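You operate a simulated robot arm through the tools that you are given. There is no shell and no other tool.

Carry out the task below with a simulated robot arm. There is one attempt and no reset: what you move stays moved.

TASK
Pump two shots of the syrup card's flavour into the cup, add ice, set it on the brown tray.
Fine: the cup on the table; one scoop from the blue tub with the green scoop, which goes back. Set down upright: clear cup.

The check looks at the end state, three seconds after you hand in, the way a careful person would. Anything else that was tipped, shoved, dropped, spilled or broken makes it a failure.

THE ROBOT
A 7-joint arm with a two-finger parallel gripper, fixed in place. Base frame: the origin is at the foot of the arm, x ahead of it, y to its left, z up; the work surface is at about z = 0.74. Lengths are in m, angles in rad, forces in N, time in s.
Its first joint turns from -2.897 to 2.897 rad. Payload 4.4 kg.
The TCP is the grasp point between the finger pads, 0.023 m short of the fingertips. In the tool frame z runs along the fingers and y along their closing line. The gripper opens to 0.094 m. The fingers are 0.038 m wide and 0.01 m thick; the gripper's body (0.054 by 0.096 m) begins 0.039 m behind the TCP.
Orientation is that of the tool frame in the base frame, as a unit quaternion [x, y, z, w]. With the fingers straight down and closing along the base's y, the tool's x points along the base's -x, its y along +y and its z along -z.

THE INTERFACE
- The arm moves only by the tool servo_tool. Its argument "increments" is one flat list of numbers, 7 for each row, row after row: the shift along the tool's x, y, z in m, then the turn, a rotation vector about the tool's x, y, z in rad, then the finger opening in m, from 0 to 0.094. In form: [tx, ty, tz, rx, ry, rz, grip, tx, ty, tz, rx, ry, rz, grip, ...]. A call has 1 to 20 rows; each row is the pose to reach, as a shift and turn from the pose commanded when the call began, along the tool's axes at that moment. Rows are played at 5 a second. More than 0.05 m and 0.15 rad between two rows, or a gripper value outside its range, and nothing of the call is played. A pose out of reach is approached as far as the arm can. The call stops where the force on the tool passes 40 N (or 10 N more than at its start, if that is more) or the arm is blocked; 0.2 s more then pass. Each finger travels about 0.072 m/s and halts on what it meets, pressing with about 30 N; the grip force reading is that of the motor and also rises with nothing between the fingers. The clock runs only during rows and for 0.2 s after the last one: add rows that repeat a pose to give the fingers time. It gives the time, the measured TCP pose, the force on the tool (base axes), the opening and the grip force at its end, in the units of the frame above (readings bear some noise), with the torque about the TCP (base axes, N m) and any sound that the robot's microphone picked up.
- Cameras (640 x 400 px; columns grow to the right, rows downward): "scene" is fixed at [0.2215, -0.65, 1.3344]; the picture's right is [0.74, -0.67, 0.00], its down [-0.20, -0.22, -0.96] and it looks along [0.64, 0.71, -0.29] (base axes); focal length 340 px, centre (320, 200). "wrist" rides on the gripper at [0.086, 0.016, -0.074] in the tool frame; the picture's right is [-0.18, 0.98, 0.00], its down [-0.58, -0.11, -0.81] and it looks along [-0.79, -0.15, 0.59] (tool axes); focal length 243 px, centre (320, 200). There is no depth. A picture from a camera that has moved, and an enlarged one, comes with that camera's place and axes in the base frame and with its lens.
- grab_frame(camera): a new picture of that camera. No time passes.
- close_up(camera, box): a new picture of the part [left, top, right, bottom] of that camera's present view, enlarged. No time passes.
- job_done(): hands the job in; it is judged then, once.

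Places have to be worked out from the pictures, the camera data and where the tool is seen. Open the gripper and draw the arm clear of the work before you hand the job in, unless the task says otherwise.

The tools are called after "Call:" by a JSON object that holds its "fn" and its "kwargs". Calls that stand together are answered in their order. servo_tool: Moves the arm, as the interface text tells. Its arguments: {"type":"object","properties":{"increments":{"type":"array","items":{"type":"number"}}},"required":["increments"]} The other tools are called the same way: grab_frame (camera) takes a picture; close_up (camera, box) takes an enlarged picture of a part of a camera's view; job_done () hands the job in.

At the start:

```text
t: 0.0
tcp_pos: [0.766, 0.1925, 1.2894]
orientation: [0.0, 1.0, 0.0, 0.0]
ft_force: [-0.2, -1.0, -0.6]
wrist_torque: [0.0, -0.01, 0.01]
gripper_width: 0.094
grasp_force: 0.0
```

scene: 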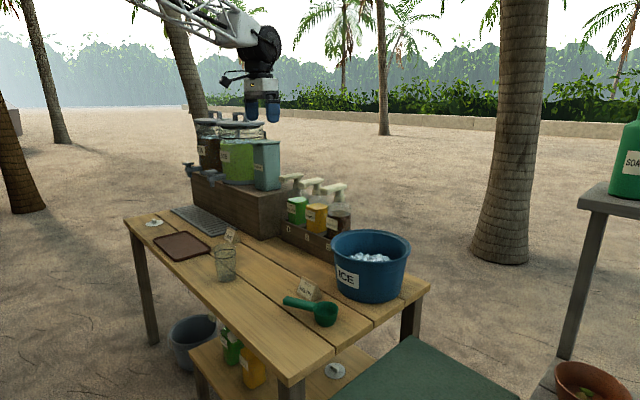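
wrist: 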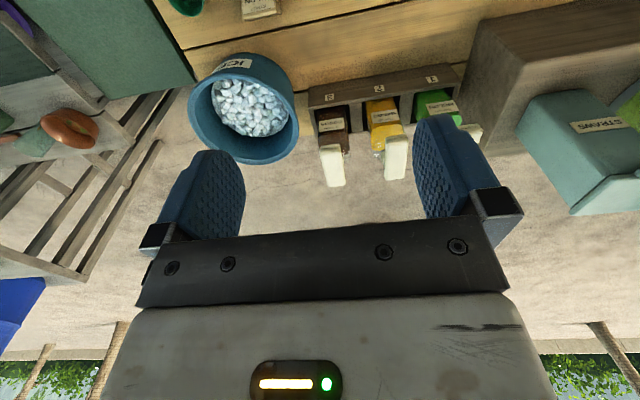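

I'll look closely at the table area first to read the cards and labels and locate the items.

Call:
{"fn": "close_up", "kwargs": {"camera": "scene", "box": [120, 180, 280, 280]}}

Call:
{"fn": "close_up", "kwargs": {"camera": "scene", "box": [260, 160, 420, 260]}}

Call:
{"fn": "close_up", "kwargs": {"camera": "scene", "box": [260, 230, 420, 330]}}

Call:
{"fn": "close_up", "kwargs": {"camera": "wrist", "box": [300, 50, 500, 175]}}

Call:
{"fn": "close_up", "kwargs": {"camera": "wrist", "box": [160, 0, 320, 100]}}

```text
4.00 times, centred on (200, 230) of scene
camera zoom: at [0.2215, -0.65, 1.3344], right [0.74, -0.67, 0.0], down [-0.2, -0.22, -0.96], along [0.64, 0.71, -0.29], focal length 1358 px, centre (800, 80)
```

zoom: 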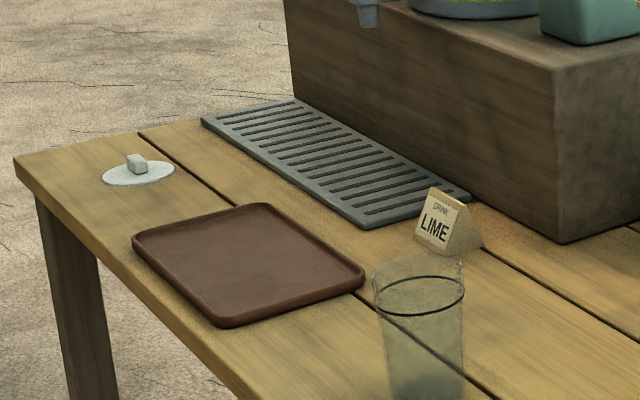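

```text
4.00 times, centred on (340, 210) of scene
camera zoom: at [0.2215, -0.65, 1.3344], right [0.74, -0.67, 0.0], down [-0.2, -0.22, -0.96], along [0.64, 0.71, -0.29], focal length 1358 px, centre (240, 160)
```

zoom: 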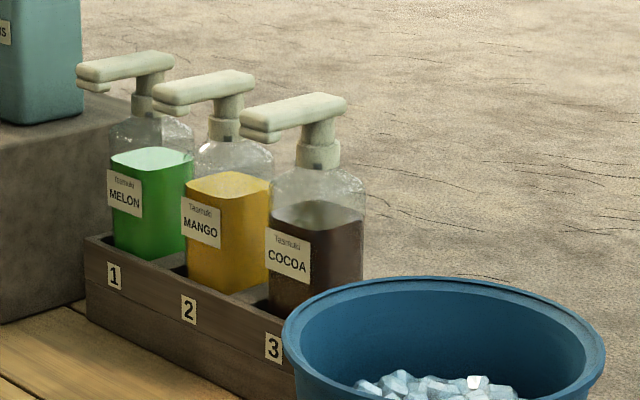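

```text
4.00 times, centred on (340, 280) of scene
camera zoom: at [0.2215, -0.65, 1.3344], right [0.74, -0.67, 0.0], down [-0.2, -0.22, -0.96], along [0.64, 0.71, -0.29], focal length 1358 px, centre (240, -120)
```

zoom: 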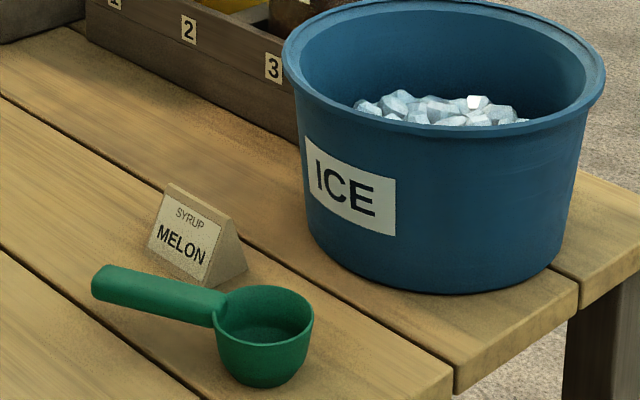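

```text
3.20 times, centred on (400, 112) of wrist
camera zoom: at [0.6787, 0.2078, 1.3641], right [0.18, 0.98, 0.0], down [0.58, -0.11, 0.81], along [0.79, -0.15, -0.59], focal length 776 px, centre (64, 480)
```

zoom: 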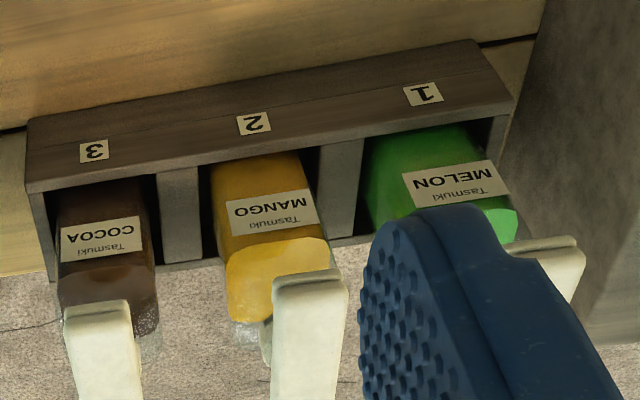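

```text
4.00 times, centred on (240, 50) of wrist
camera zoom: at [0.6787, 0.2078, 1.3641], right [0.18, 0.98, 0.0], down [0.58, -0.11, 0.81], along [0.79, -0.15, -0.59], focal length 970 px, centre (640, 800)
```

zoom: 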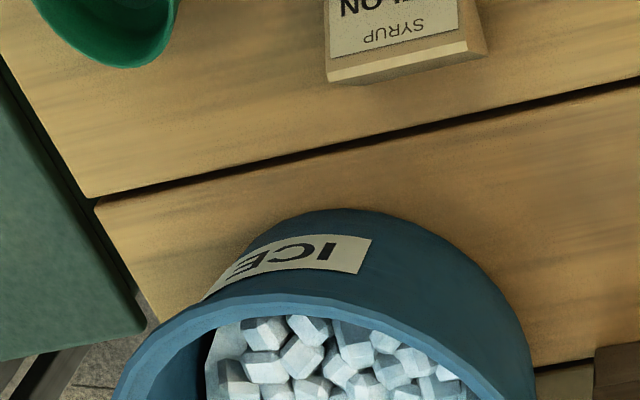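

The syrup card reads MELON (the LIME card is for the drink), and the melon bottle is in slot 1. I'll zoom in further on the cup, scoop, pumps and tub to get their geometry.

Call:
{"fn": "close_up", "kwargs": {"camera": "scene", "box": [190, 230, 270, 290]}}

Call:
{"fn": "close_up", "kwargs": {"camera": "scene", "box": [270, 165, 350, 215]}}

Call:
{"fn": "close_up", "kwargs": {"camera": "scene", "box": [275, 280, 355, 330]}}

Call:
{"fn": "close_up", "kwargs": {"camera": "scene", "box": [270, 200, 350, 250]}}

Call:
{"fn": "close_up", "kwargs": {"camera": "scene", "box": [180, 100, 300, 200]}}

```text
6.67 times, centred on (230, 260) of scene
camera zoom: at [0.2215, -0.65, 1.3344], right [0.74, -0.67, 0.0], down [-0.2, -0.22, -0.96], along [0.64, 0.71, -0.29], focal length 2263 px, centre (920, -200)
```

zoom: 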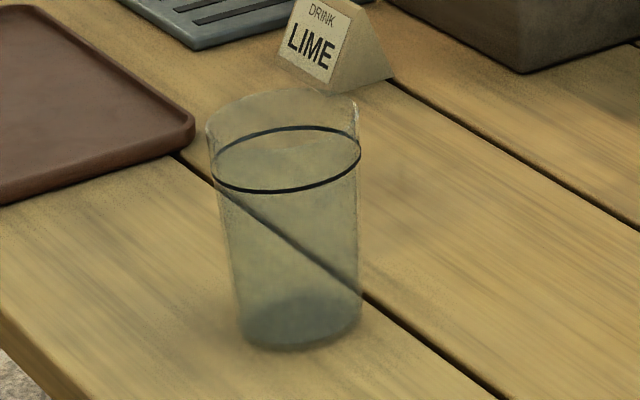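

```text
8.00 times, centred on (310, 190) of scene
camera zoom: at [0.2215, -0.65, 1.3344], right [0.74, -0.67, 0.0], down [-0.2, -0.22, -0.96], along [0.64, 0.71, -0.29], focal length 2716 px, centre (400, 280)
```

zoom: 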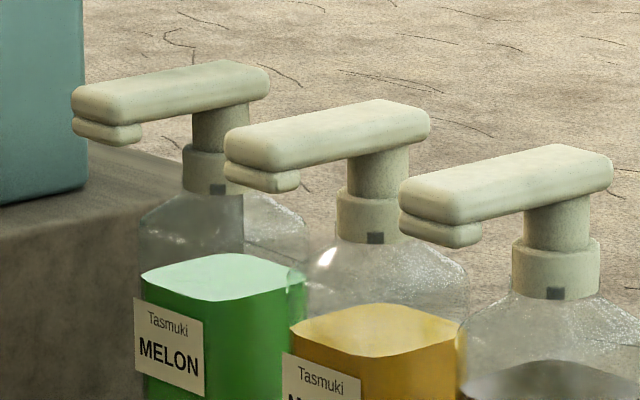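

```text
8.00 times, centred on (315, 305) of scene
camera zoom: at [0.2215, -0.65, 1.3344], right [0.74, -0.67, 0.0], down [-0.2, -0.22, -0.96], along [0.64, 0.71, -0.29], focal length 2716 px, centre (360, -640)
```

zoom: 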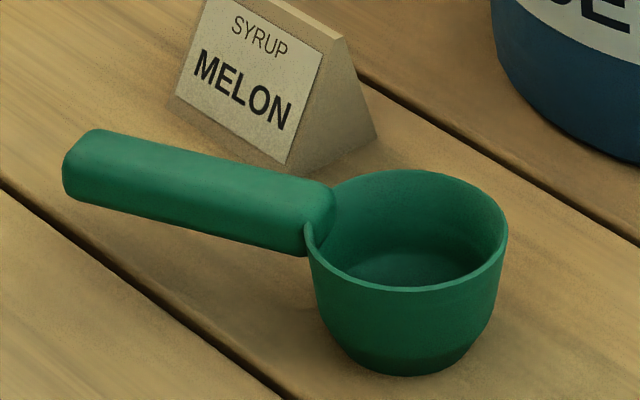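

```text
8.00 times, centred on (310, 225) of scene
camera zoom: at [0.2215, -0.65, 1.3344], right [0.74, -0.67, 0.0], down [-0.2, -0.22, -0.96], along [0.64, 0.71, -0.29], focal length 2716 px, centre (400, 0)
```

zoom: 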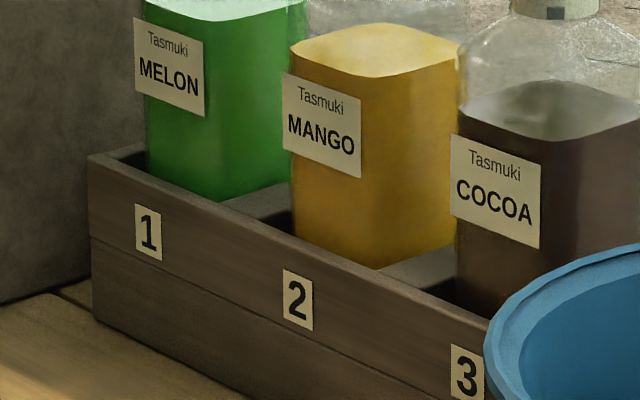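

```text
4.00 times, centred on (240, 150) of scene
camera zoom: at [0.2215, -0.65, 1.3344], right [0.74, -0.67, 0.0], down [-0.2, -0.22, -0.96], along [0.64, 0.71, -0.29], focal length 1358 px, centre (640, 400)
```

zoom: 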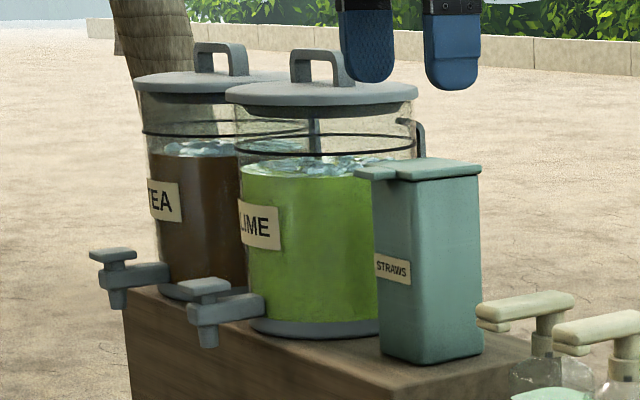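

Everything is located roughly: cup near (0.68, 0.33), tray centre (0.656, 0.68), caddy front at x≈1.007, and melon pump at y≈0.416 with its handle top near z≈1.035. The scoop bowl is near (0.78, -0.06) and the tub near (0.97, -0.05). I'll move the arm to a viewpoint above the scoop and tub to refine these.

Call:
{"fn": "servo_tool", "kwargs": {"increments": [0.0094, -0.0271, 0.0343, 0, 0, 0, 0.094, 0.0189, -0.0543, 0.0686, 0, 0, 0, 0.094, 0.0283, -0.0814, 0.1029, 0, 0, 0, 0.094, 0.0377, -0.1086, 0.1371, 0, 0, 0, 0.094, 0.0471, -0.1357, 0.1714, 0, 0, 0, 0.094, 0.0566, -0.1629, 0.2057, 0, 0, 0, 0.094, 0.066, -0.19, 0.24, 0, 0, 0, 0.094]}}

Call:
{"fn": "grab_frame", "kwargs": {"camera": "wrist"}}

Call:
{"fn": "grab_frame", "kwargs": {"camera": "scene"}}

```text
t: 1.6
tcp_pos: [0.7013, 0.0024, 1.0477]
orientation: [0.0, 1.0, 0.001, 0.001]
ft_force: [-0.4, -0.7, -0.4]
wrist_torque: [0.03, -0.02, -0.02]
gripper_width: 0.094
grasp_force: 0.1
```

```text
taken
camera wrist: at [0.6142, 0.0179, 1.1219], right [0.18, 0.98, 0.0], down [0.58, -0.11, 0.81], along [0.79, -0.15, -0.59], focal length 243 px, centre (320, 200)
```

wrist: 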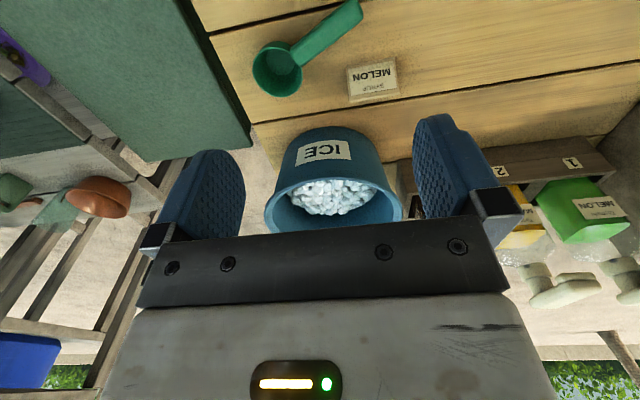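

```text
taken
```

scene: 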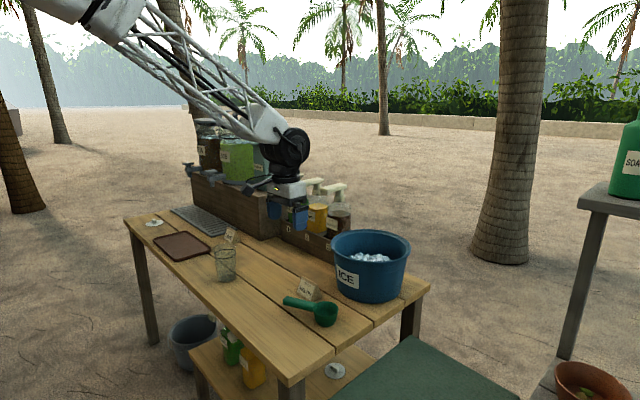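

The arm reads true. I'll enlarge the scoop, card, tub and pumps in the wrist view for precise localisation.

Call:
{"fn": "close_up", "kwargs": {"camera": "wrist", "box": [230, 0, 410, 112]}}

Call:
{"fn": "close_up", "kwargs": {"camera": "wrist", "box": [250, 110, 420, 240]}}

Call:
{"fn": "close_up", "kwargs": {"camera": "wrist", "box": [480, 120, 640, 320]}}

Call:
{"fn": "close_up", "kwargs": {"camera": "scene", "box": [0, 0, 330, 206]}}

```text
3.56 times, centred on (320, 56) of wrist
camera zoom: at [0.6142, 0.0179, 1.1219], right [0.18, 0.98, 0.0], down [0.58, -0.11, 0.81], along [0.79, -0.15, -0.59], focal length 863 px, centre (320, 712)
```

zoom: 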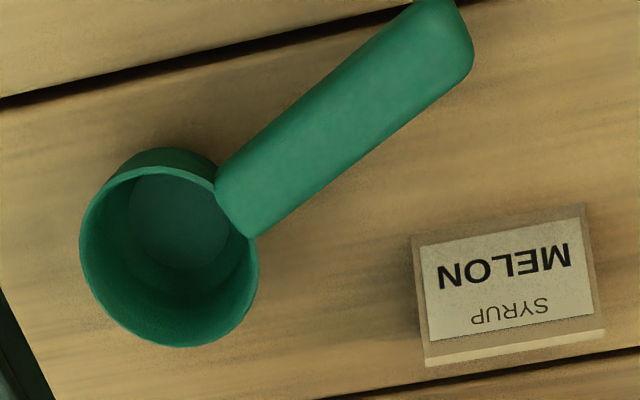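

```text
3.08 times, centred on (335, 175) of wrist
camera zoom: at [0.6142, 0.0179, 1.1219], right [0.18, 0.98, 0.0], down [0.58, -0.11, 0.81], along [0.79, -0.15, -0.59], focal length 746 px, centre (274, 277)
```

zoom: 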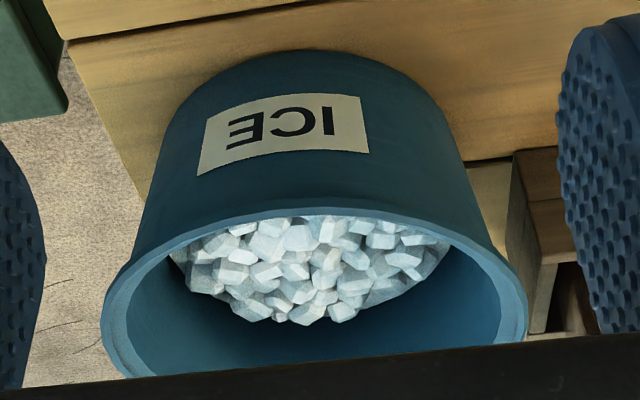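

```text
2.00 times, centred on (560, 220) of wrist
camera zoom: at [0.6142, 0.0179, 1.1219], right [0.18, 0.98, 0.0], down [0.58, -0.11, 0.81], along [0.79, -0.15, -0.59], focal length 485 px, centre (-160, 160)
```

zoom: 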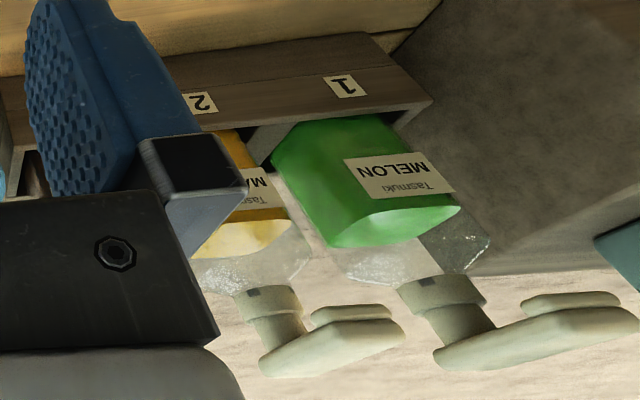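

```text
1.94 times, centred on (165, 103) of scene
camera zoom: at [0.2215, -0.65, 1.3344], right [0.74, -0.67, 0.0], down [-0.2, -0.22, -0.96], along [0.64, 0.71, -0.29], focal length 658 px, centre (621, 388)
```

zoom: 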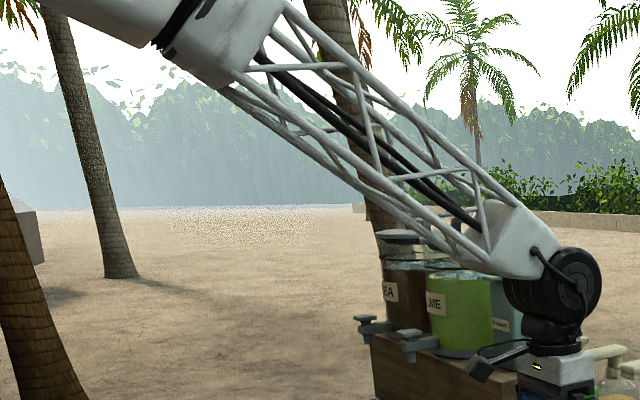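

The scoop lies with its bowl at about (0.763, -0.071). The handle runs towards (0.711, 0.04) and its axis is at z≈0.78. Next I'll look down into the tub from higher up to judge the ice level.

Call:
{"fn": "servo_tool", "kwargs": {"increments": [-0.03, -0.01, -0.025, 0, 0, 0, 0.094, -0.06, -0.02, -0.05, 0, 0, 0, 0.094, -0.09, -0.03, -0.075, 0, 0, 0, 0.094, -0.12, -0.04, -0.1, 0, 0, 0, 0.094, -0.15, -0.05, -0.125, 0, 0, 0, 0.094, -0.18, -0.06, -0.15, 0, 0, 0, 0.094, -0.21, -0.065, -0.175, 0, 0, 0, 0.094, -0.24, -0.07, -0.2, 0, 0, 0, 0.094]}}

Call:
{"fn": "grab_frame", "kwargs": {"camera": "wrist"}}

Call:
{"fn": "grab_frame", "kwargs": {"camera": "scene"}}

```text
t: 3.4
tcp_pos: [0.9398, -0.0668, 1.2496]
orientation: [0.0, 1.0, -0.001, -0.001]
ft_force: [-0.4, 0.2, 0.1]
wrist_torque: [0.0, 0.01, 0.01]
gripper_width: 0.0939
grasp_force: 0.1
```

```text
taken
camera wrist: at [0.8527, -0.0509, 1.3248], right [0.18, 0.98, 0.0], down [0.58, -0.11, 0.81], along [0.79, -0.15, -0.59], focal length 243 px, centre (320, 200)
```

wrist: 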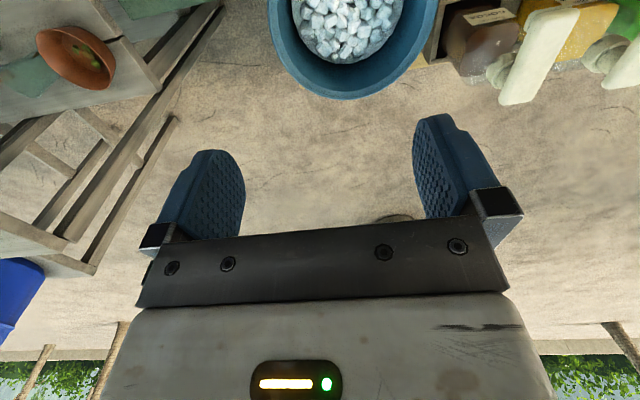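

```text
taken
```

scene: 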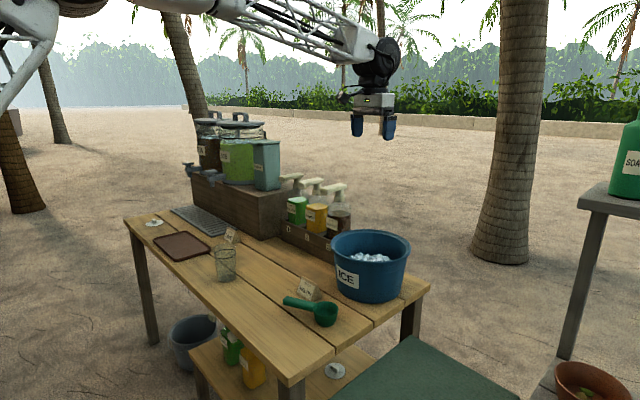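

The tub is at the frame edge; I'll back off toward the base so it sits centrally in the wrist view.

Call:
{"fn": "servo_tool", "kwargs": {"increments": [0.045, 0.0, 0.0, 0, 0, 0, 0.094, 0.09, 0.0, 0.0, 0, 0, 0, 0.094, 0.135, 0.0, 0.0, 0, 0, 0, 0.094, 0.17, 0.0, 0.0, 0, 0, 0, 0.094]}}

Call:
{"fn": "close_up", "kwargs": {"camera": "wrist", "box": [220, 30, 460, 180]}}

Call:
{"fn": "grab_frame", "kwargs": {"camera": "wrist"}}

```text
t: 4.4
tcp_pos: [0.7698, -0.0678, 1.2484]
orientation: [0.0, 1.0, 0.0, -0.001]
ft_force: [-0.6, -0.3, -0.9]
wrist_torque: [0.0, 0.01, 0.02]
gripper_width: 0.0941
grasp_force: 0.0
```

```text
2.67 times, centred on (340, 105) of wrist
camera zoom: at [0.683, -0.0521, 1.323], right [0.18, 0.98, 0.0], down [0.58, -0.11, 0.81], along [0.79, -0.15, -0.59], focal length 647 px, centre (267, 453)
```

zoom: 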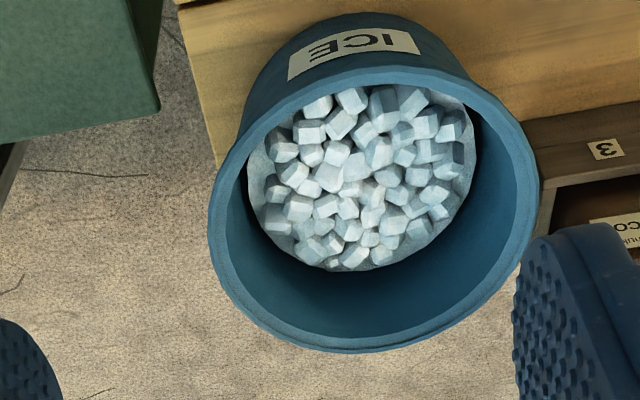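

```text
taken
camera wrist: at [0.683, -0.0521, 1.323], right [0.18, 0.98, 0.0], down [0.58, -0.11, 0.81], along [0.79, -0.15, -0.59], focal length 243 px, centre (320, 200)
```

wrist: 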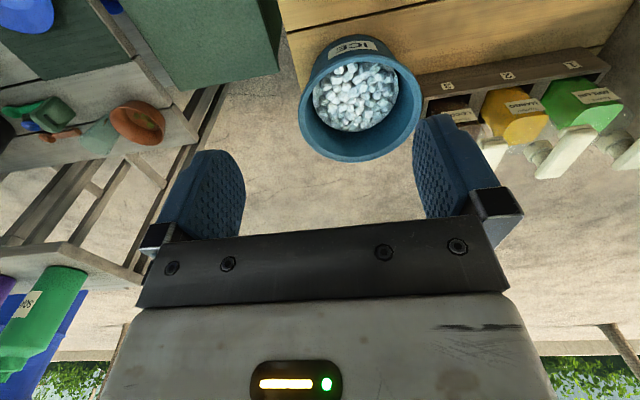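

The ice surface sits around z≈0.82–0.84, about 7 cm below the tub rim. The tub centre is near (0.98, -0.037) with rim radius ≈0.125. Next I'll move to look at the melon pump from above and in front.

Call:
{"fn": "servo_tool", "kwargs": {"increments": [-0.004, 0.0468, 0.0048, 0, 0, 0, 0.094, -0.008, 0.0936, 0.0096, 0, 0, 0, 0.094, -0.012, 0.1404, 0.0144, 0, 0, 0, 0.094, -0.016, 0.1872, 0.0192, 0, 0, 0, 0.094, -0.02, 0.234, 0.024, 0, 0, 0, 0.094, -0.024, 0.2808, 0.0288, 0, 0, 0, 0.094, -0.028, 0.3276, 0.0336, 0, 0, 0, 0.094, -0.032, 0.3744, 0.0384, 0, 0, 0, 0.094, -0.036, 0.4212, 0.0432, 0, 0, 0, 0.094, -0.04, 0.468, 0.048, 0, 0, 0, 0.094]}}

Call:
{"fn": "grab_frame", "kwargs": {"camera": "wrist"}}

Call:
{"fn": "close_up", "kwargs": {"camera": "wrist", "box": [220, 30, 420, 180]}}

Call:
{"fn": "grab_frame", "kwargs": {"camera": "scene"}}

```text
t: 6.6
tcp_pos: [0.8113, 0.4003, 1.2009]
orientation: [0.0, 1.0, 0.0, 0.001]
ft_force: [-0.5, -0.2, 0.2]
wrist_torque: [0.0, -0.04, -0.02]
gripper_width: 0.094
grasp_force: 0.1
```

```text
taken
camera wrist: at [0.7241, 0.4151, 1.2756], right [0.18, 0.98, 0.0], down [0.58, -0.11, 0.81], along [0.79, -0.15, -0.59], focal length 243 px, centre (320, 200)
```

wrist: 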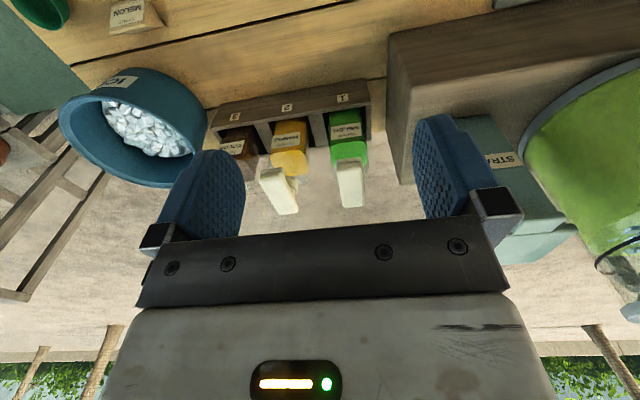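

```text
2.67 times, centred on (320, 105) of wrist
camera zoom: at [0.7241, 0.4151, 1.2756], right [0.18, 0.98, 0.0], down [0.58, -0.11, 0.81], along [0.79, -0.15, -0.59], focal length 647 px, centre (320, 453)
```

zoom: 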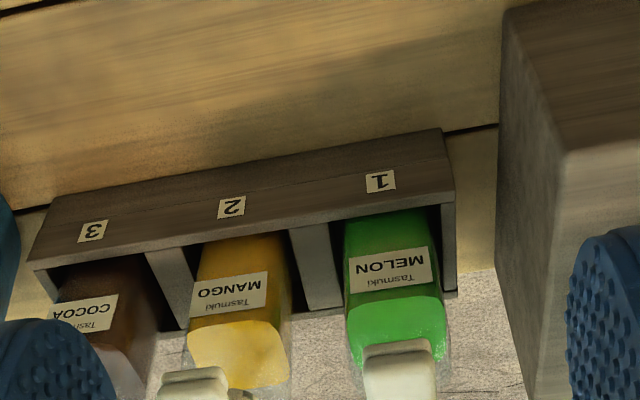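

```text
taken
```

scene: 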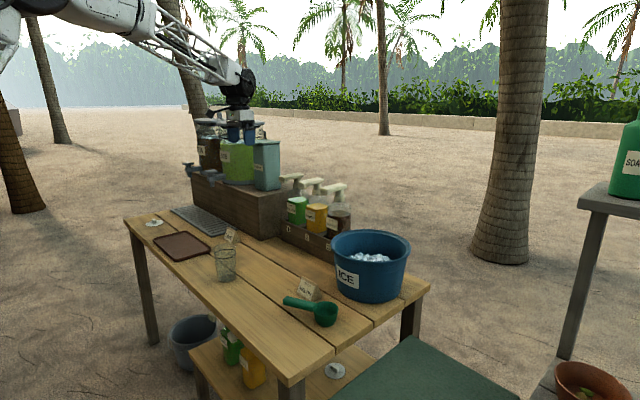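

The melon handle is at y≈0.413 with its nozzle end at x≈0.97, and the caddy front is at x≈1.010. So the cup should stand near (0.965, 0.413) to catch the syrup. Now I'll go and look at the cup closely to localise it.

Call:
{"fn": "servo_tool", "kwargs": {"increments": [0.0318, -0.015, 0.0302, 0, 0, 0, 0.094, 0.0637, -0.03, 0.0603, 0, 0, 0, 0.094, 0.0955, -0.045, 0.0905, 0, 0, 0, 0.094, 0.1273, -0.06, 0.1207, 0, 0, 0, 0.094, 0.1592, -0.075, 0.1508, 0, 0, 0, 0.094, 0.191, -0.09, 0.181, 0, 0, 0, 0.094]}}

Call:
{"fn": "grab_frame", "kwargs": {"camera": "wrist"}}

Call:
{"fn": "close_up", "kwargs": {"camera": "wrist", "box": [240, 0, 400, 120]}}

Call:
{"fn": "grab_frame", "kwargs": {"camera": "scene"}}

```text
t: 8.0
tcp_pos: [0.6208, 0.3095, 1.0186]
orientation: [0.0, 1.0, 0.0, -0.001]
ft_force: [-0.2, 0.5, 0.0]
wrist_torque: [0.01, -0.02, -0.01]
gripper_width: 0.0939
grasp_force: 0.1
```

```text
taken
camera wrist: at [0.5337, 0.325, 1.0928], right [0.18, 0.98, 0.0], down [0.58, -0.11, 0.81], along [0.79, -0.15, -0.59], focal length 243 px, centre (320, 200)
```

wrist: 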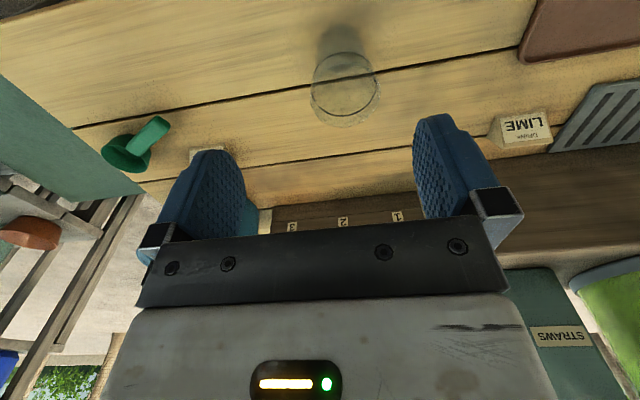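

```text
3.33 times, centred on (320, 60) of wrist
camera zoom: at [0.5337, 0.325, 1.0928], right [0.18, 0.98, 0.0], down [0.58, -0.11, 0.81], along [0.79, -0.15, -0.59], focal length 809 px, centre (320, 667)
```

zoom: 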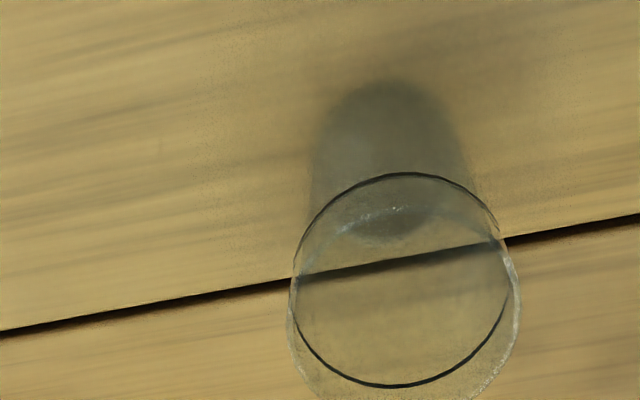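

```text
taken
```

scene: 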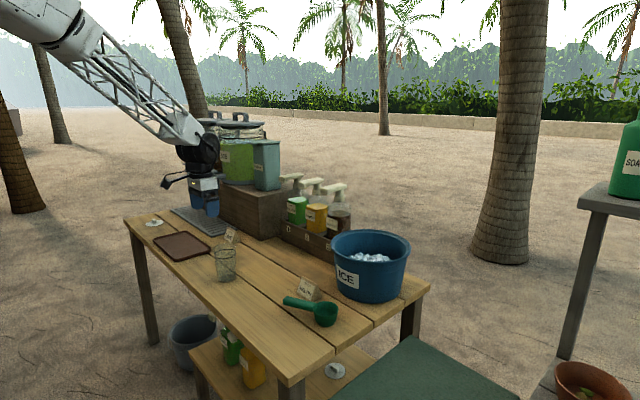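

I'll zoom on the whole cup rim to pin down its centre and diameter.

Call:
{"fn": "close_up", "kwargs": {"camera": "wrist", "box": [296, 20, 396, 140]}}

Call:
{"fn": "close_up", "kwargs": {"camera": "scene", "box": [200, 235, 250, 290]}}

```text
3.33 times, centred on (346, 80) of wrist
camera zoom: at [0.5337, 0.325, 1.0928], right [0.18, 0.98, 0.0], down [0.58, -0.11, 0.81], along [0.79, -0.15, -0.59], focal length 809 px, centre (233, 600)
```

zoom: 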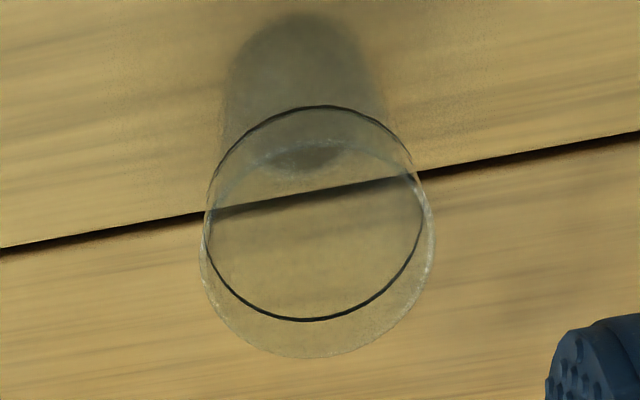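

```text
7.27 times, centred on (225, 262) of scene
camera zoom: at [0.2215, -0.65, 1.3344], right [0.74, -0.67, 0.0], down [-0.2, -0.22, -0.96], along [0.64, 0.71, -0.29], focal length 2469 px, centre (1011, -254)
```

zoom: 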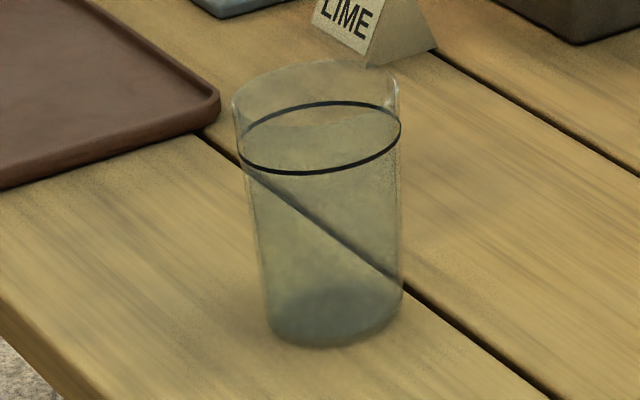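

The cup centre is (0.676, 0.326), with the rim at z≈0.852 and diameter ≈0.074. The caddy spot is beyond the tool-down reach. So I'll tilt the tool 30° outward and take the cup near its rim from a pre-grasp pose 10 cm back along the tool axis.

Call:
{"fn": "servo_tool", "kwargs": {"increments": [-0.0014, 0.003, 0.0192, 0, -0.1047, 0, 0.094, -0.0028, 0.0061, 0.0383, 0, -0.2094, 0, 0.094, -0.0042, 0.0091, 0.0575, 0, -0.3142, 0, 0.094, -0.0056, 0.0122, 0.0766, 0, -0.4189, 0, 0.094, -0.007, 0.0152, 0.0958, 0, -0.5236, 0, 0.094, -0.007, 0.0152, 0.0958, 0, -0.5236, 0, 0.094]}}

Call:
{"fn": "grab_frame", "kwargs": {"camera": "wrist"}}

Call:
{"fn": "close_up", "kwargs": {"camera": "scene", "box": [130, 120, 290, 290]}}

```text
t: 9.4
tcp_pos: [0.6266, 0.3253, 0.9248]
orientation: [0.0, 0.966, 0.0, 0.26]
ft_force: [-0.5, 0.6, 0.6]
wrist_torque: [-0.02, 0.02, 0.02]
gripper_width: 0.0941
grasp_force: 0.1
```

```text
taken
camera wrist: at [0.513, 0.3406, 0.946], right [0.16, 0.98, 0.09], down [0.1, -0.11, 0.99], along [0.98, -0.15, -0.12], focal length 243 px, centre (320, 200)
```

wrist: 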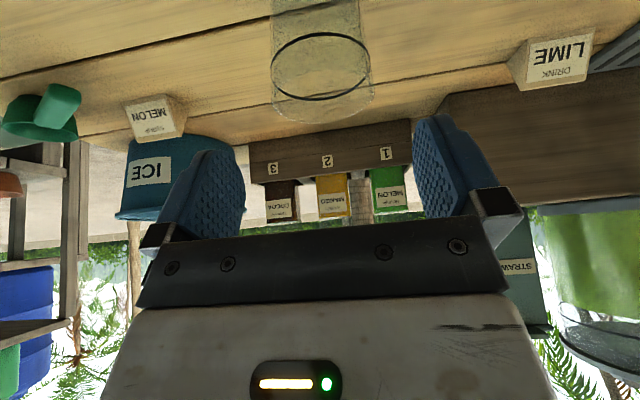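

```text
2.35 times, centred on (210, 205) of scene
camera zoom: at [0.2215, -0.65, 1.3344], right [0.74, -0.67, 0.0], down [-0.2, -0.22, -0.96], along [0.64, 0.71, -0.29], focal length 799 px, centre (579, 188)
```

zoom: 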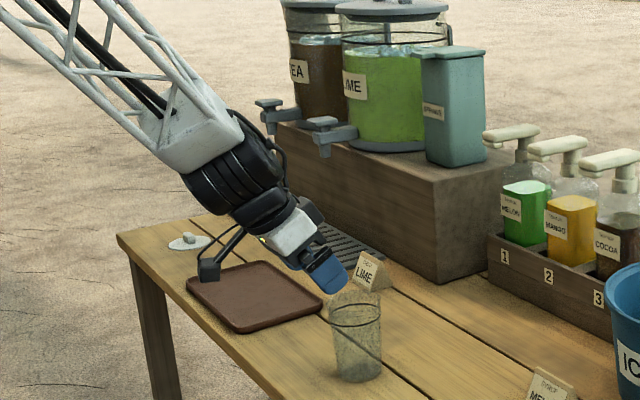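

The tool axis column (320) passes right through the cup's ring centre, so it is aligned. I'll advance 10 cm along the tool axis and check before closing.

Call:
{"fn": "servo_tool", "kwargs": {"increments": [0, 0, 0.03, 0, 0, 0, 0.094, 0, 0, 0.06, 0, 0, 0, 0.094, 0, 0, 0.08, 0, 0, 0, 0.094, 0, 0, 0.1, 0, 0, 0, 0.094, 0, 0, 0.1, 0, 0, 0, 0.094]}}

Call:
{"fn": "grab_frame", "kwargs": {"camera": "wrist"}}

Call:
{"fn": "close_up", "kwargs": {"camera": "scene", "box": [170, 180, 270, 290]}}

```text
t: 10.6
tcp_pos: [0.6759, 0.3251, 0.8377]
orientation: [0.0, 0.966, 0.0, 0.259]
ft_force: [0.6, -0.8, 1.1]
wrist_torque: [-0.02, 0.01, 0.01]
gripper_width: 0.094
grasp_force: 0.1
```

```text
taken
camera wrist: at [0.5636, 0.34, 0.8584], right [0.16, 0.98, 0.09], down [0.1, -0.11, 0.99], along [0.98, -0.15, -0.12], focal length 243 px, centre (320, 200)
```

wrist: 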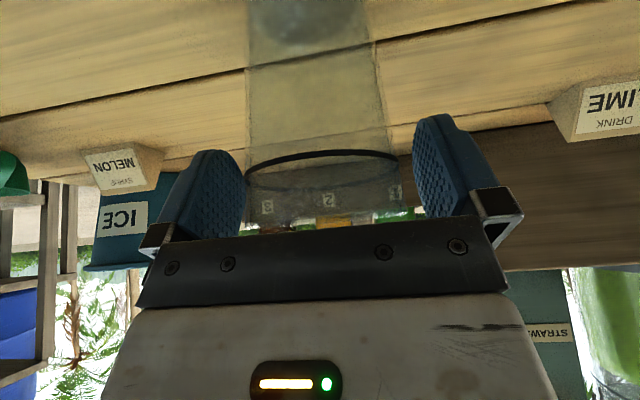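

```text
3.64 times, centred on (220, 235) of scene
camera zoom: at [0.2215, -0.65, 1.3344], right [0.74, -0.67, 0.0], down [-0.2, -0.22, -0.96], along [0.64, 0.71, -0.29], focal length 1234 px, centre (684, 73)
```

zoom: 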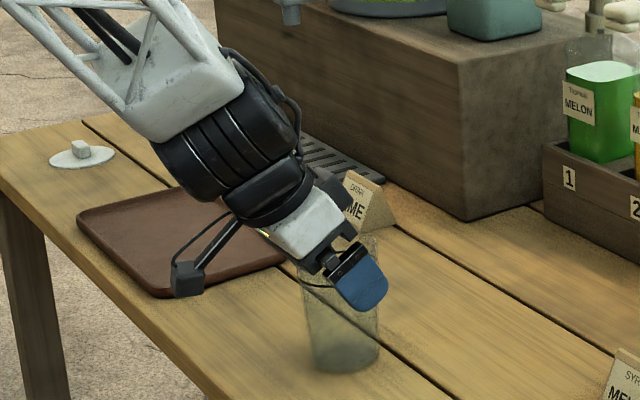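

The rim is between the fingers with clearance from the palm. I'll close gently and hold to let the fingers settle.

Call:
{"fn": "servo_tool", "kwargs": {"increments": [0, 0, 0, 0, 0, 0, 0.08, 0, 0, 0, 0, 0, 0, 0.07, 0, 0, 0, 0, 0, 0, 0.064, 0, 0, 0, 0, 0, 0, 0.06, 0, 0, 0, 0, 0, 0, 0.06]}}

Call:
{"fn": "grab_frame", "kwargs": {"camera": "wrist"}}

Call:
{"fn": "close_up", "kwargs": {"camera": "scene", "box": [170, 180, 270, 290]}}

```text
t: 11.8
tcp_pos: [0.6767, 0.3251, 0.837]
orientation: [0.0, 0.966, 0.0, 0.259]
ft_force: [0.3, -0.3, 0.3]
wrist_torque: [0.0, -0.02, -0.02]
gripper_width: 0.0734
grasp_force: 29.9
```

```text
taken
camera wrist: at [0.5635, 0.3399, 0.8585], right [0.16, 0.98, 0.09], down [0.1, -0.11, 0.99], along [0.98, -0.15, -0.12], focal length 243 px, centre (320, 200)
```

wrist: 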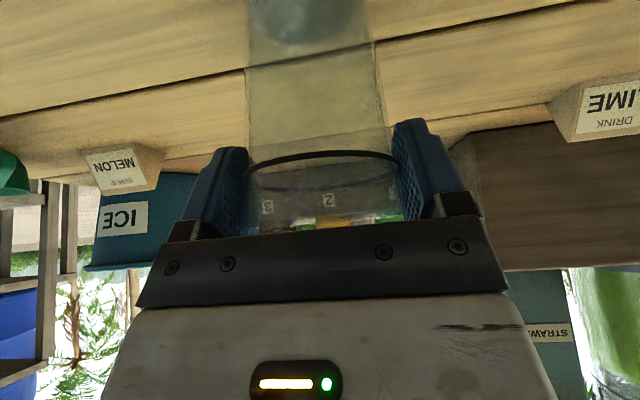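

```text
3.64 times, centred on (220, 235) of scene
camera zoom: at [0.2215, -0.65, 1.3344], right [0.74, -0.67, 0.0], down [-0.2, -0.22, -0.96], along [0.64, 0.71, -0.29], focal length 1234 px, centre (684, 73)
```

zoom: 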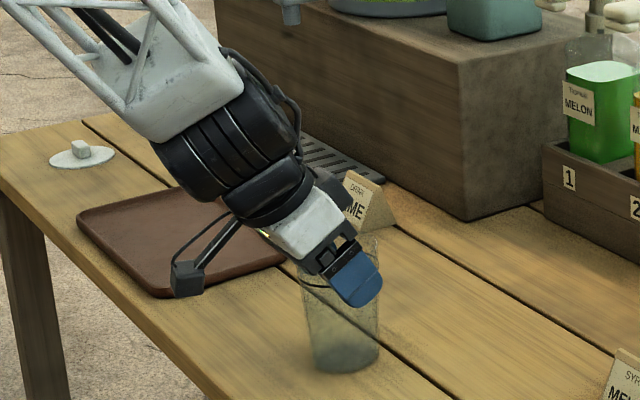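

The grip is firm at 0.0734 m, matching the cup diameter. I'll lift 5 cm straight up and check that the cup comes along level.

Call:
{"fn": "servo_tool", "kwargs": {"increments": [-0.005, 0, -0.00866, 0, 0, 0, 0.06, -0.0125, 0, -0.02165, 0, 0, 0, 0.06, -0.02, 0, -0.03464, 0, 0, 0, 0.06, -0.025, 0, -0.0433, 0, 0, 0, 0.06, -0.025, 0, -0.0433, 0, 0, 0, 0.06]}}

Call:
{"fn": "close_up", "kwargs": {"camera": "scene", "box": [170, 180, 270, 290]}}

Call:
{"fn": "grab_frame", "kwargs": {"camera": "wrist"}}

```text
t: 13.0
tcp_pos: [0.6769, 0.3243, 0.8878]
orientation: [0.0, 0.966, -0.001, 0.259]
ft_force: [0.3, -0.4, -0.9]
wrist_torque: [0.02, -0.05, -0.02]
gripper_width: 0.0734
grasp_force: 30.3
```

```text
3.64 times, centred on (220, 235) of scene
camera zoom: at [0.2215, -0.65, 1.3344], right [0.74, -0.67, 0.0], down [-0.2, -0.22, -0.96], along [0.64, 0.71, -0.29], focal length 1234 px, centre (684, 73)
```

zoom: 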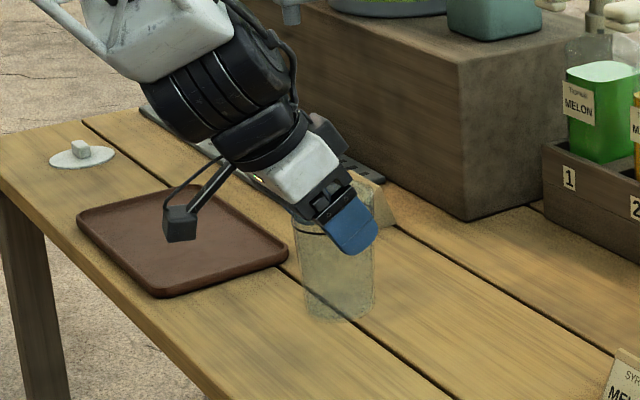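

```text
taken
camera wrist: at [0.5633, 0.3406, 0.9095], right [0.16, 0.98, 0.09], down [0.1, -0.11, 0.99], along [0.98, -0.15, -0.12], focal length 243 px, centre (320, 200)
```

wrist: 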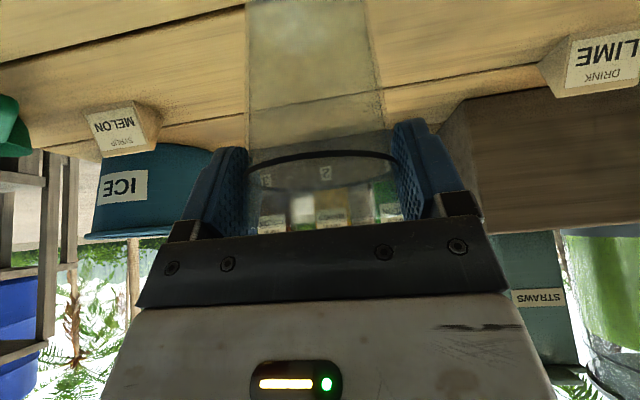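

The cup is held level. I'll carry it at this height toward the front of the caddy, stopping short at x≈0.94.

Call:
{"fn": "servo_tool", "kwargs": {"increments": [-0.0327, 0.0126, 0.0189, 0, 0, 0, 0.06, -0.0653, 0.0251, 0.0377, 0, 0, 0, 0.06, -0.098, 0.0377, 0.0566, 0, 0, 0, 0.06, -0.1306, 0.0503, 0.0754, 0, 0, 0, 0.06, -0.1633, 0.0629, 0.0943, 0, 0, 0, 0.06, -0.196, 0.0754, 0.1131, 0, 0, 0, 0.06, -0.2286, 0.088, 0.132, 0, 0, 0, 0.06, -0.2286, 0.088, 0.132, 0, 0, 0, 0.06]}}

Call:
{"fn": "grab_frame", "kwargs": {"camera": "wrist"}}

Call:
{"fn": "close_up", "kwargs": {"camera": "scene", "box": [200, 140, 360, 260]}}

```text
t: 14.8
tcp_pos: [0.944, 0.4149, 0.8887]
orientation: [0.0, 0.966, 0.0, 0.259]
ft_force: [0.1, -0.3, -0.4]
wrist_torque: [0.02, 0.01, 0.02]
gripper_width: 0.0735
grasp_force: 29.9
```

```text
taken
camera wrist: at [0.8308, 0.4298, 0.9098], right [0.16, 0.98, 0.09], down [0.1, -0.11, 0.99], along [0.98, -0.15, -0.12], focal length 243 px, centre (320, 200)
```

wrist: 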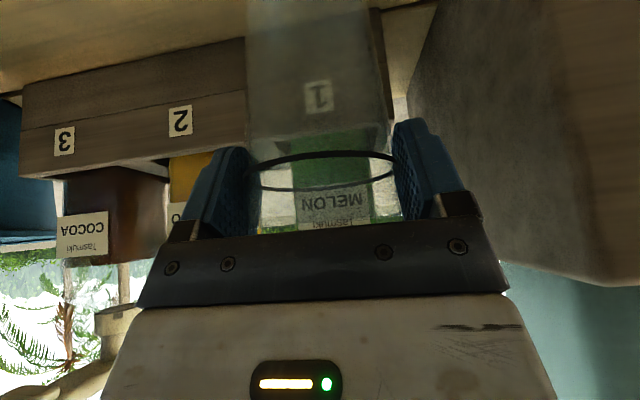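

```text
3.33 times, centred on (280, 200) of scene
camera zoom: at [0.2215, -0.65, 1.3344], right [0.74, -0.67, 0.0], down [-0.2, -0.22, -0.96], along [0.64, 0.71, -0.29], focal length 1132 px, centre (453, 200)
```

zoom: 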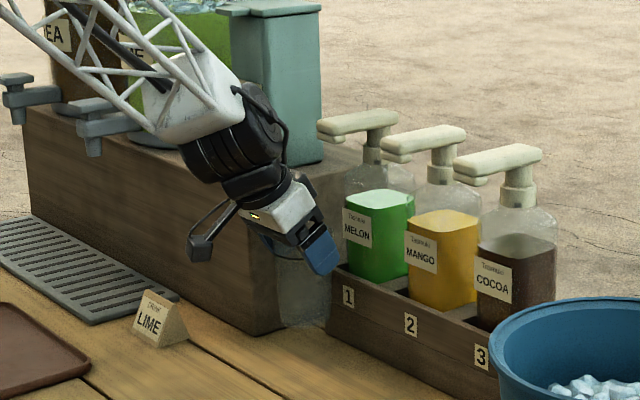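

The tilted reach works, and label 1 is centred behind the cup. I'll move forward 2.2 cm and lower by 4 cm, leaving about 1 cm to the table.

Call:
{"fn": "servo_tool", "kwargs": {"increments": [-0.0095, -0.0015, 0.0055, 0, 0, 0, 0.06, -0.01905, -0.0015, 0.011, 0, 0, 0, 0.06, -0.01405, -0.0015, 0.01966, 0, 0, 0, 0.06, -0.00905, -0.0015, 0.02832, 0, 0, 0, 0.06, -0.00405, -0.0015, 0.03698, 0, 0, 0, 0.06, 0.00095, -0.0015, 0.04564, 0, 0, 0, 0.06, 0.00095, -0.0015, 0.04564, 0, 0, 0, 0.06]}}

Call:
{"fn": "grab_frame", "kwargs": {"camera": "wrist"}}

Call:
{"fn": "close_up", "kwargs": {"camera": "scene", "box": [240, 160, 340, 250]}}

```text
t: 16.4
tcp_pos: [0.9635, 0.4128, 0.8478]
orientation: [-0.001, 0.966, 0.0, 0.259]
ft_force: [0.3, -0.1, -0.7]
wrist_torque: [-0.03, -0.02, -0.03]
gripper_width: 0.0736
grasp_force: 29.8
```

```text
taken
camera wrist: at [0.8498, 0.4276, 0.8694], right [0.16, 0.98, 0.09], down [0.1, -0.11, 0.99], along [0.98, -0.15, -0.12], focal length 243 px, centre (320, 200)
```

wrist: 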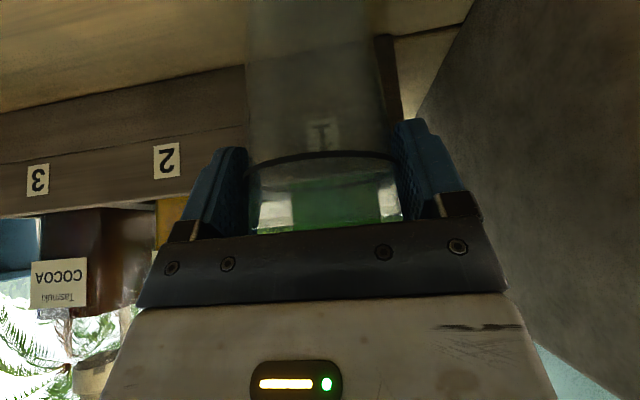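

```text
4.44 times, centred on (290, 205) of scene
camera zoom: at [0.2215, -0.65, 1.3344], right [0.74, -0.67, 0.0], down [-0.2, -0.22, -0.96], along [0.64, 0.71, -0.29], focal length 1509 px, centre (453, 178)
```

zoom: 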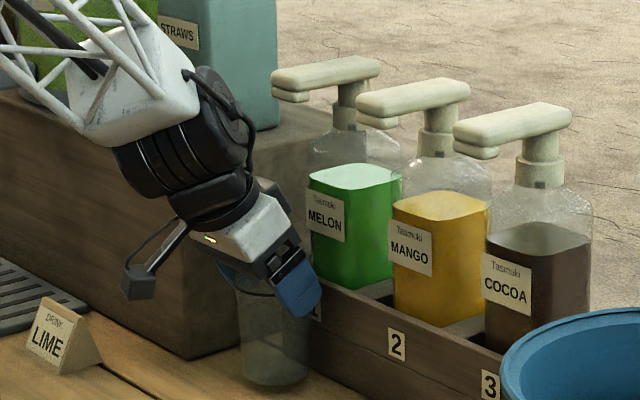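

The cup is about 1 cm above the table, right in front of slot 1. I'll lower the last centimetre gently and watch the force.

Call:
{"fn": "servo_tool", "kwargs": {"increments": [0.0015, 0, 0.0046, 0, 0, 0, 0.06, 0.0025, 0, 0.007, 0, 0, 0, 0.06, 0.003, 0, 0.0088, 0, 0, 0, 0.06, 0.003, 0, 0.0092, 0, 0, 0, 0.06]}}

Call:
{"fn": "close_up", "kwargs": {"camera": "scene", "box": [240, 160, 340, 250]}}

```text
t: 17.4
tcp_pos: [0.9646, 0.4128, 0.8389]
orientation: [0.0, 0.966, 0.0, 0.258]
ft_force: [1.0, 0.1, 0.7]
wrist_torque: [-0.04, 0.03, -0.03]
gripper_width: 0.0732
grasp_force: 29.8
```

```text
4.44 times, centred on (290, 205) of scene
camera zoom: at [0.2215, -0.65, 1.3344], right [0.74, -0.67, 0.0], down [-0.2, -0.22, -0.96], along [0.64, 0.71, -0.29], focal length 1509 px, centre (453, 178)
```

zoom: 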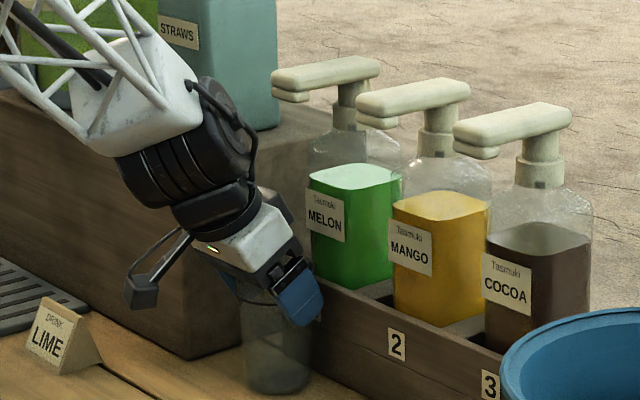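

I see only a slight force change, so I'll lower another 1.5 mm in small steps to seat the cup before release.

Call:
{"fn": "servo_tool", "kwargs": {"increments": [0.00035, 0, 0.0006, 0, 0, 0, 0.06, 0.0007, 0, 0.0012, 0, 0, 0, 0.06, 0.0007, 0, 0.0012, 0, 0, 0, 0.06]}}

```text
t: 18.2
tcp_pos: [0.9634, 0.412, 0.8364]
orientation: [0.0, 0.966, 0.0, 0.258]
ft_force: [0.4, -0.5, -0.3]
wrist_torque: [-0.01, -0.01, 0.0]
gripper_width: 0.0733
grasp_force: 30.0
```

Still no contact force, so I'll step down another 1.5 mm.

Call:
{"fn": "servo_tool", "kwargs": {"increments": [0.0004, 0, 0.00065, 0, 0, 0, 0.06, 0.00075, 0, 0.0013, 0, 0, 0, 0.06, 0.00075, 0, 0.0013, 0, 0, 0, 0.06]}}

Call:
{"fn": "close_up", "kwargs": {"camera": "scene", "box": [260, 200, 320, 260]}}

```text
t: 19.0
tcp_pos: [0.965, 0.4118, 0.8361]
orientation: [-0.001, 0.966, 0.0, 0.26]
ft_force: [1.4, 0.7, 12.2]
wrist_torque: [-0.11, 0.01, 0.02]
gripper_width: 0.0731
grasp_force: 29.7
```

```text
6.67 times, centred on (290, 230) of scene
camera zoom: at [0.2215, -0.65, 1.3344], right [0.74, -0.67, 0.0], down [-0.2, -0.22, -0.96], along [0.64, 0.71, -0.29], focal length 2263 px, centre (520, 0)
```

zoom: 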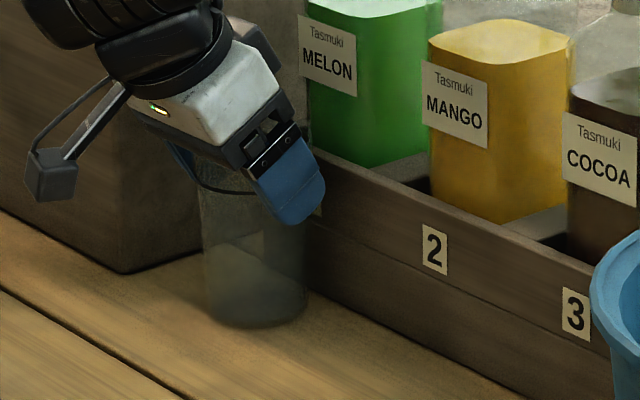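

Contact is confirmed at 12 N upward, so the cup is seated. I'll relieve the pressure slightly, open the fingers fully, and look before withdrawing.

Call:
{"fn": "servo_tool", "kwargs": {"increments": [-0.0003, 0, -0.0006, 0, 0, 0, 0.06, -0.0003, 0, -0.0006, 0, 0, 0, 0.075, -0.0003, 0, -0.0006, 0, 0, 0, 0.085, -0.0003, 0, -0.0006, 0, 0, 0, 0.094, -0.0003, 0, -0.0006, 0, 0, 0, 0.094]}}

Call:
{"fn": "grab_frame", "kwargs": {"camera": "wrist"}}

Call:
{"fn": "close_up", "kwargs": {"camera": "scene", "box": [260, 200, 320, 260]}}

```text
t: 20.2
tcp_pos: [0.9646, 0.4107, 0.8369]
orientation: [0.0, 0.966, 0.001, 0.259]
ft_force: [0.2, -0.2, 0.2]
wrist_torque: [0.0, 0.01, 0.0]
gripper_width: 0.0939
grasp_force: 0.1
```

```text
taken
camera wrist: at [0.8514, 0.4272, 0.8576], right [0.16, 0.98, 0.09], down [0.1, -0.11, 0.99], along [0.98, -0.15, -0.12], focal length 243 px, centre (320, 200)
```

wrist: 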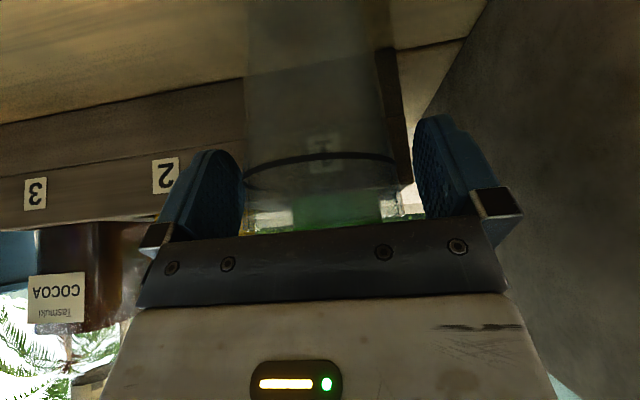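

```text
6.67 times, centred on (290, 230) of scene
camera zoom: at [0.2215, -0.65, 1.3344], right [0.74, -0.67, 0.0], down [-0.2, -0.22, -0.96], along [0.64, 0.71, -0.29], focal length 2263 px, centre (520, 0)
```

zoom: 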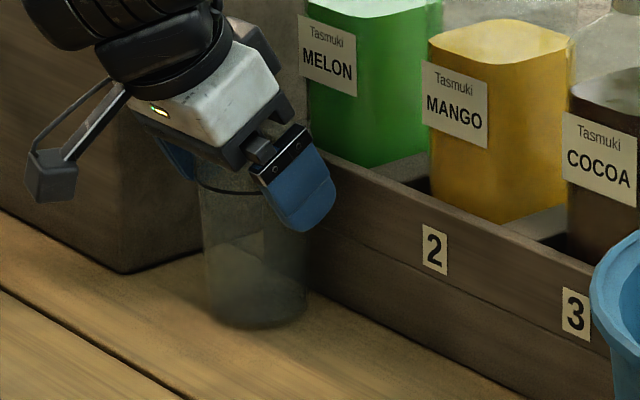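

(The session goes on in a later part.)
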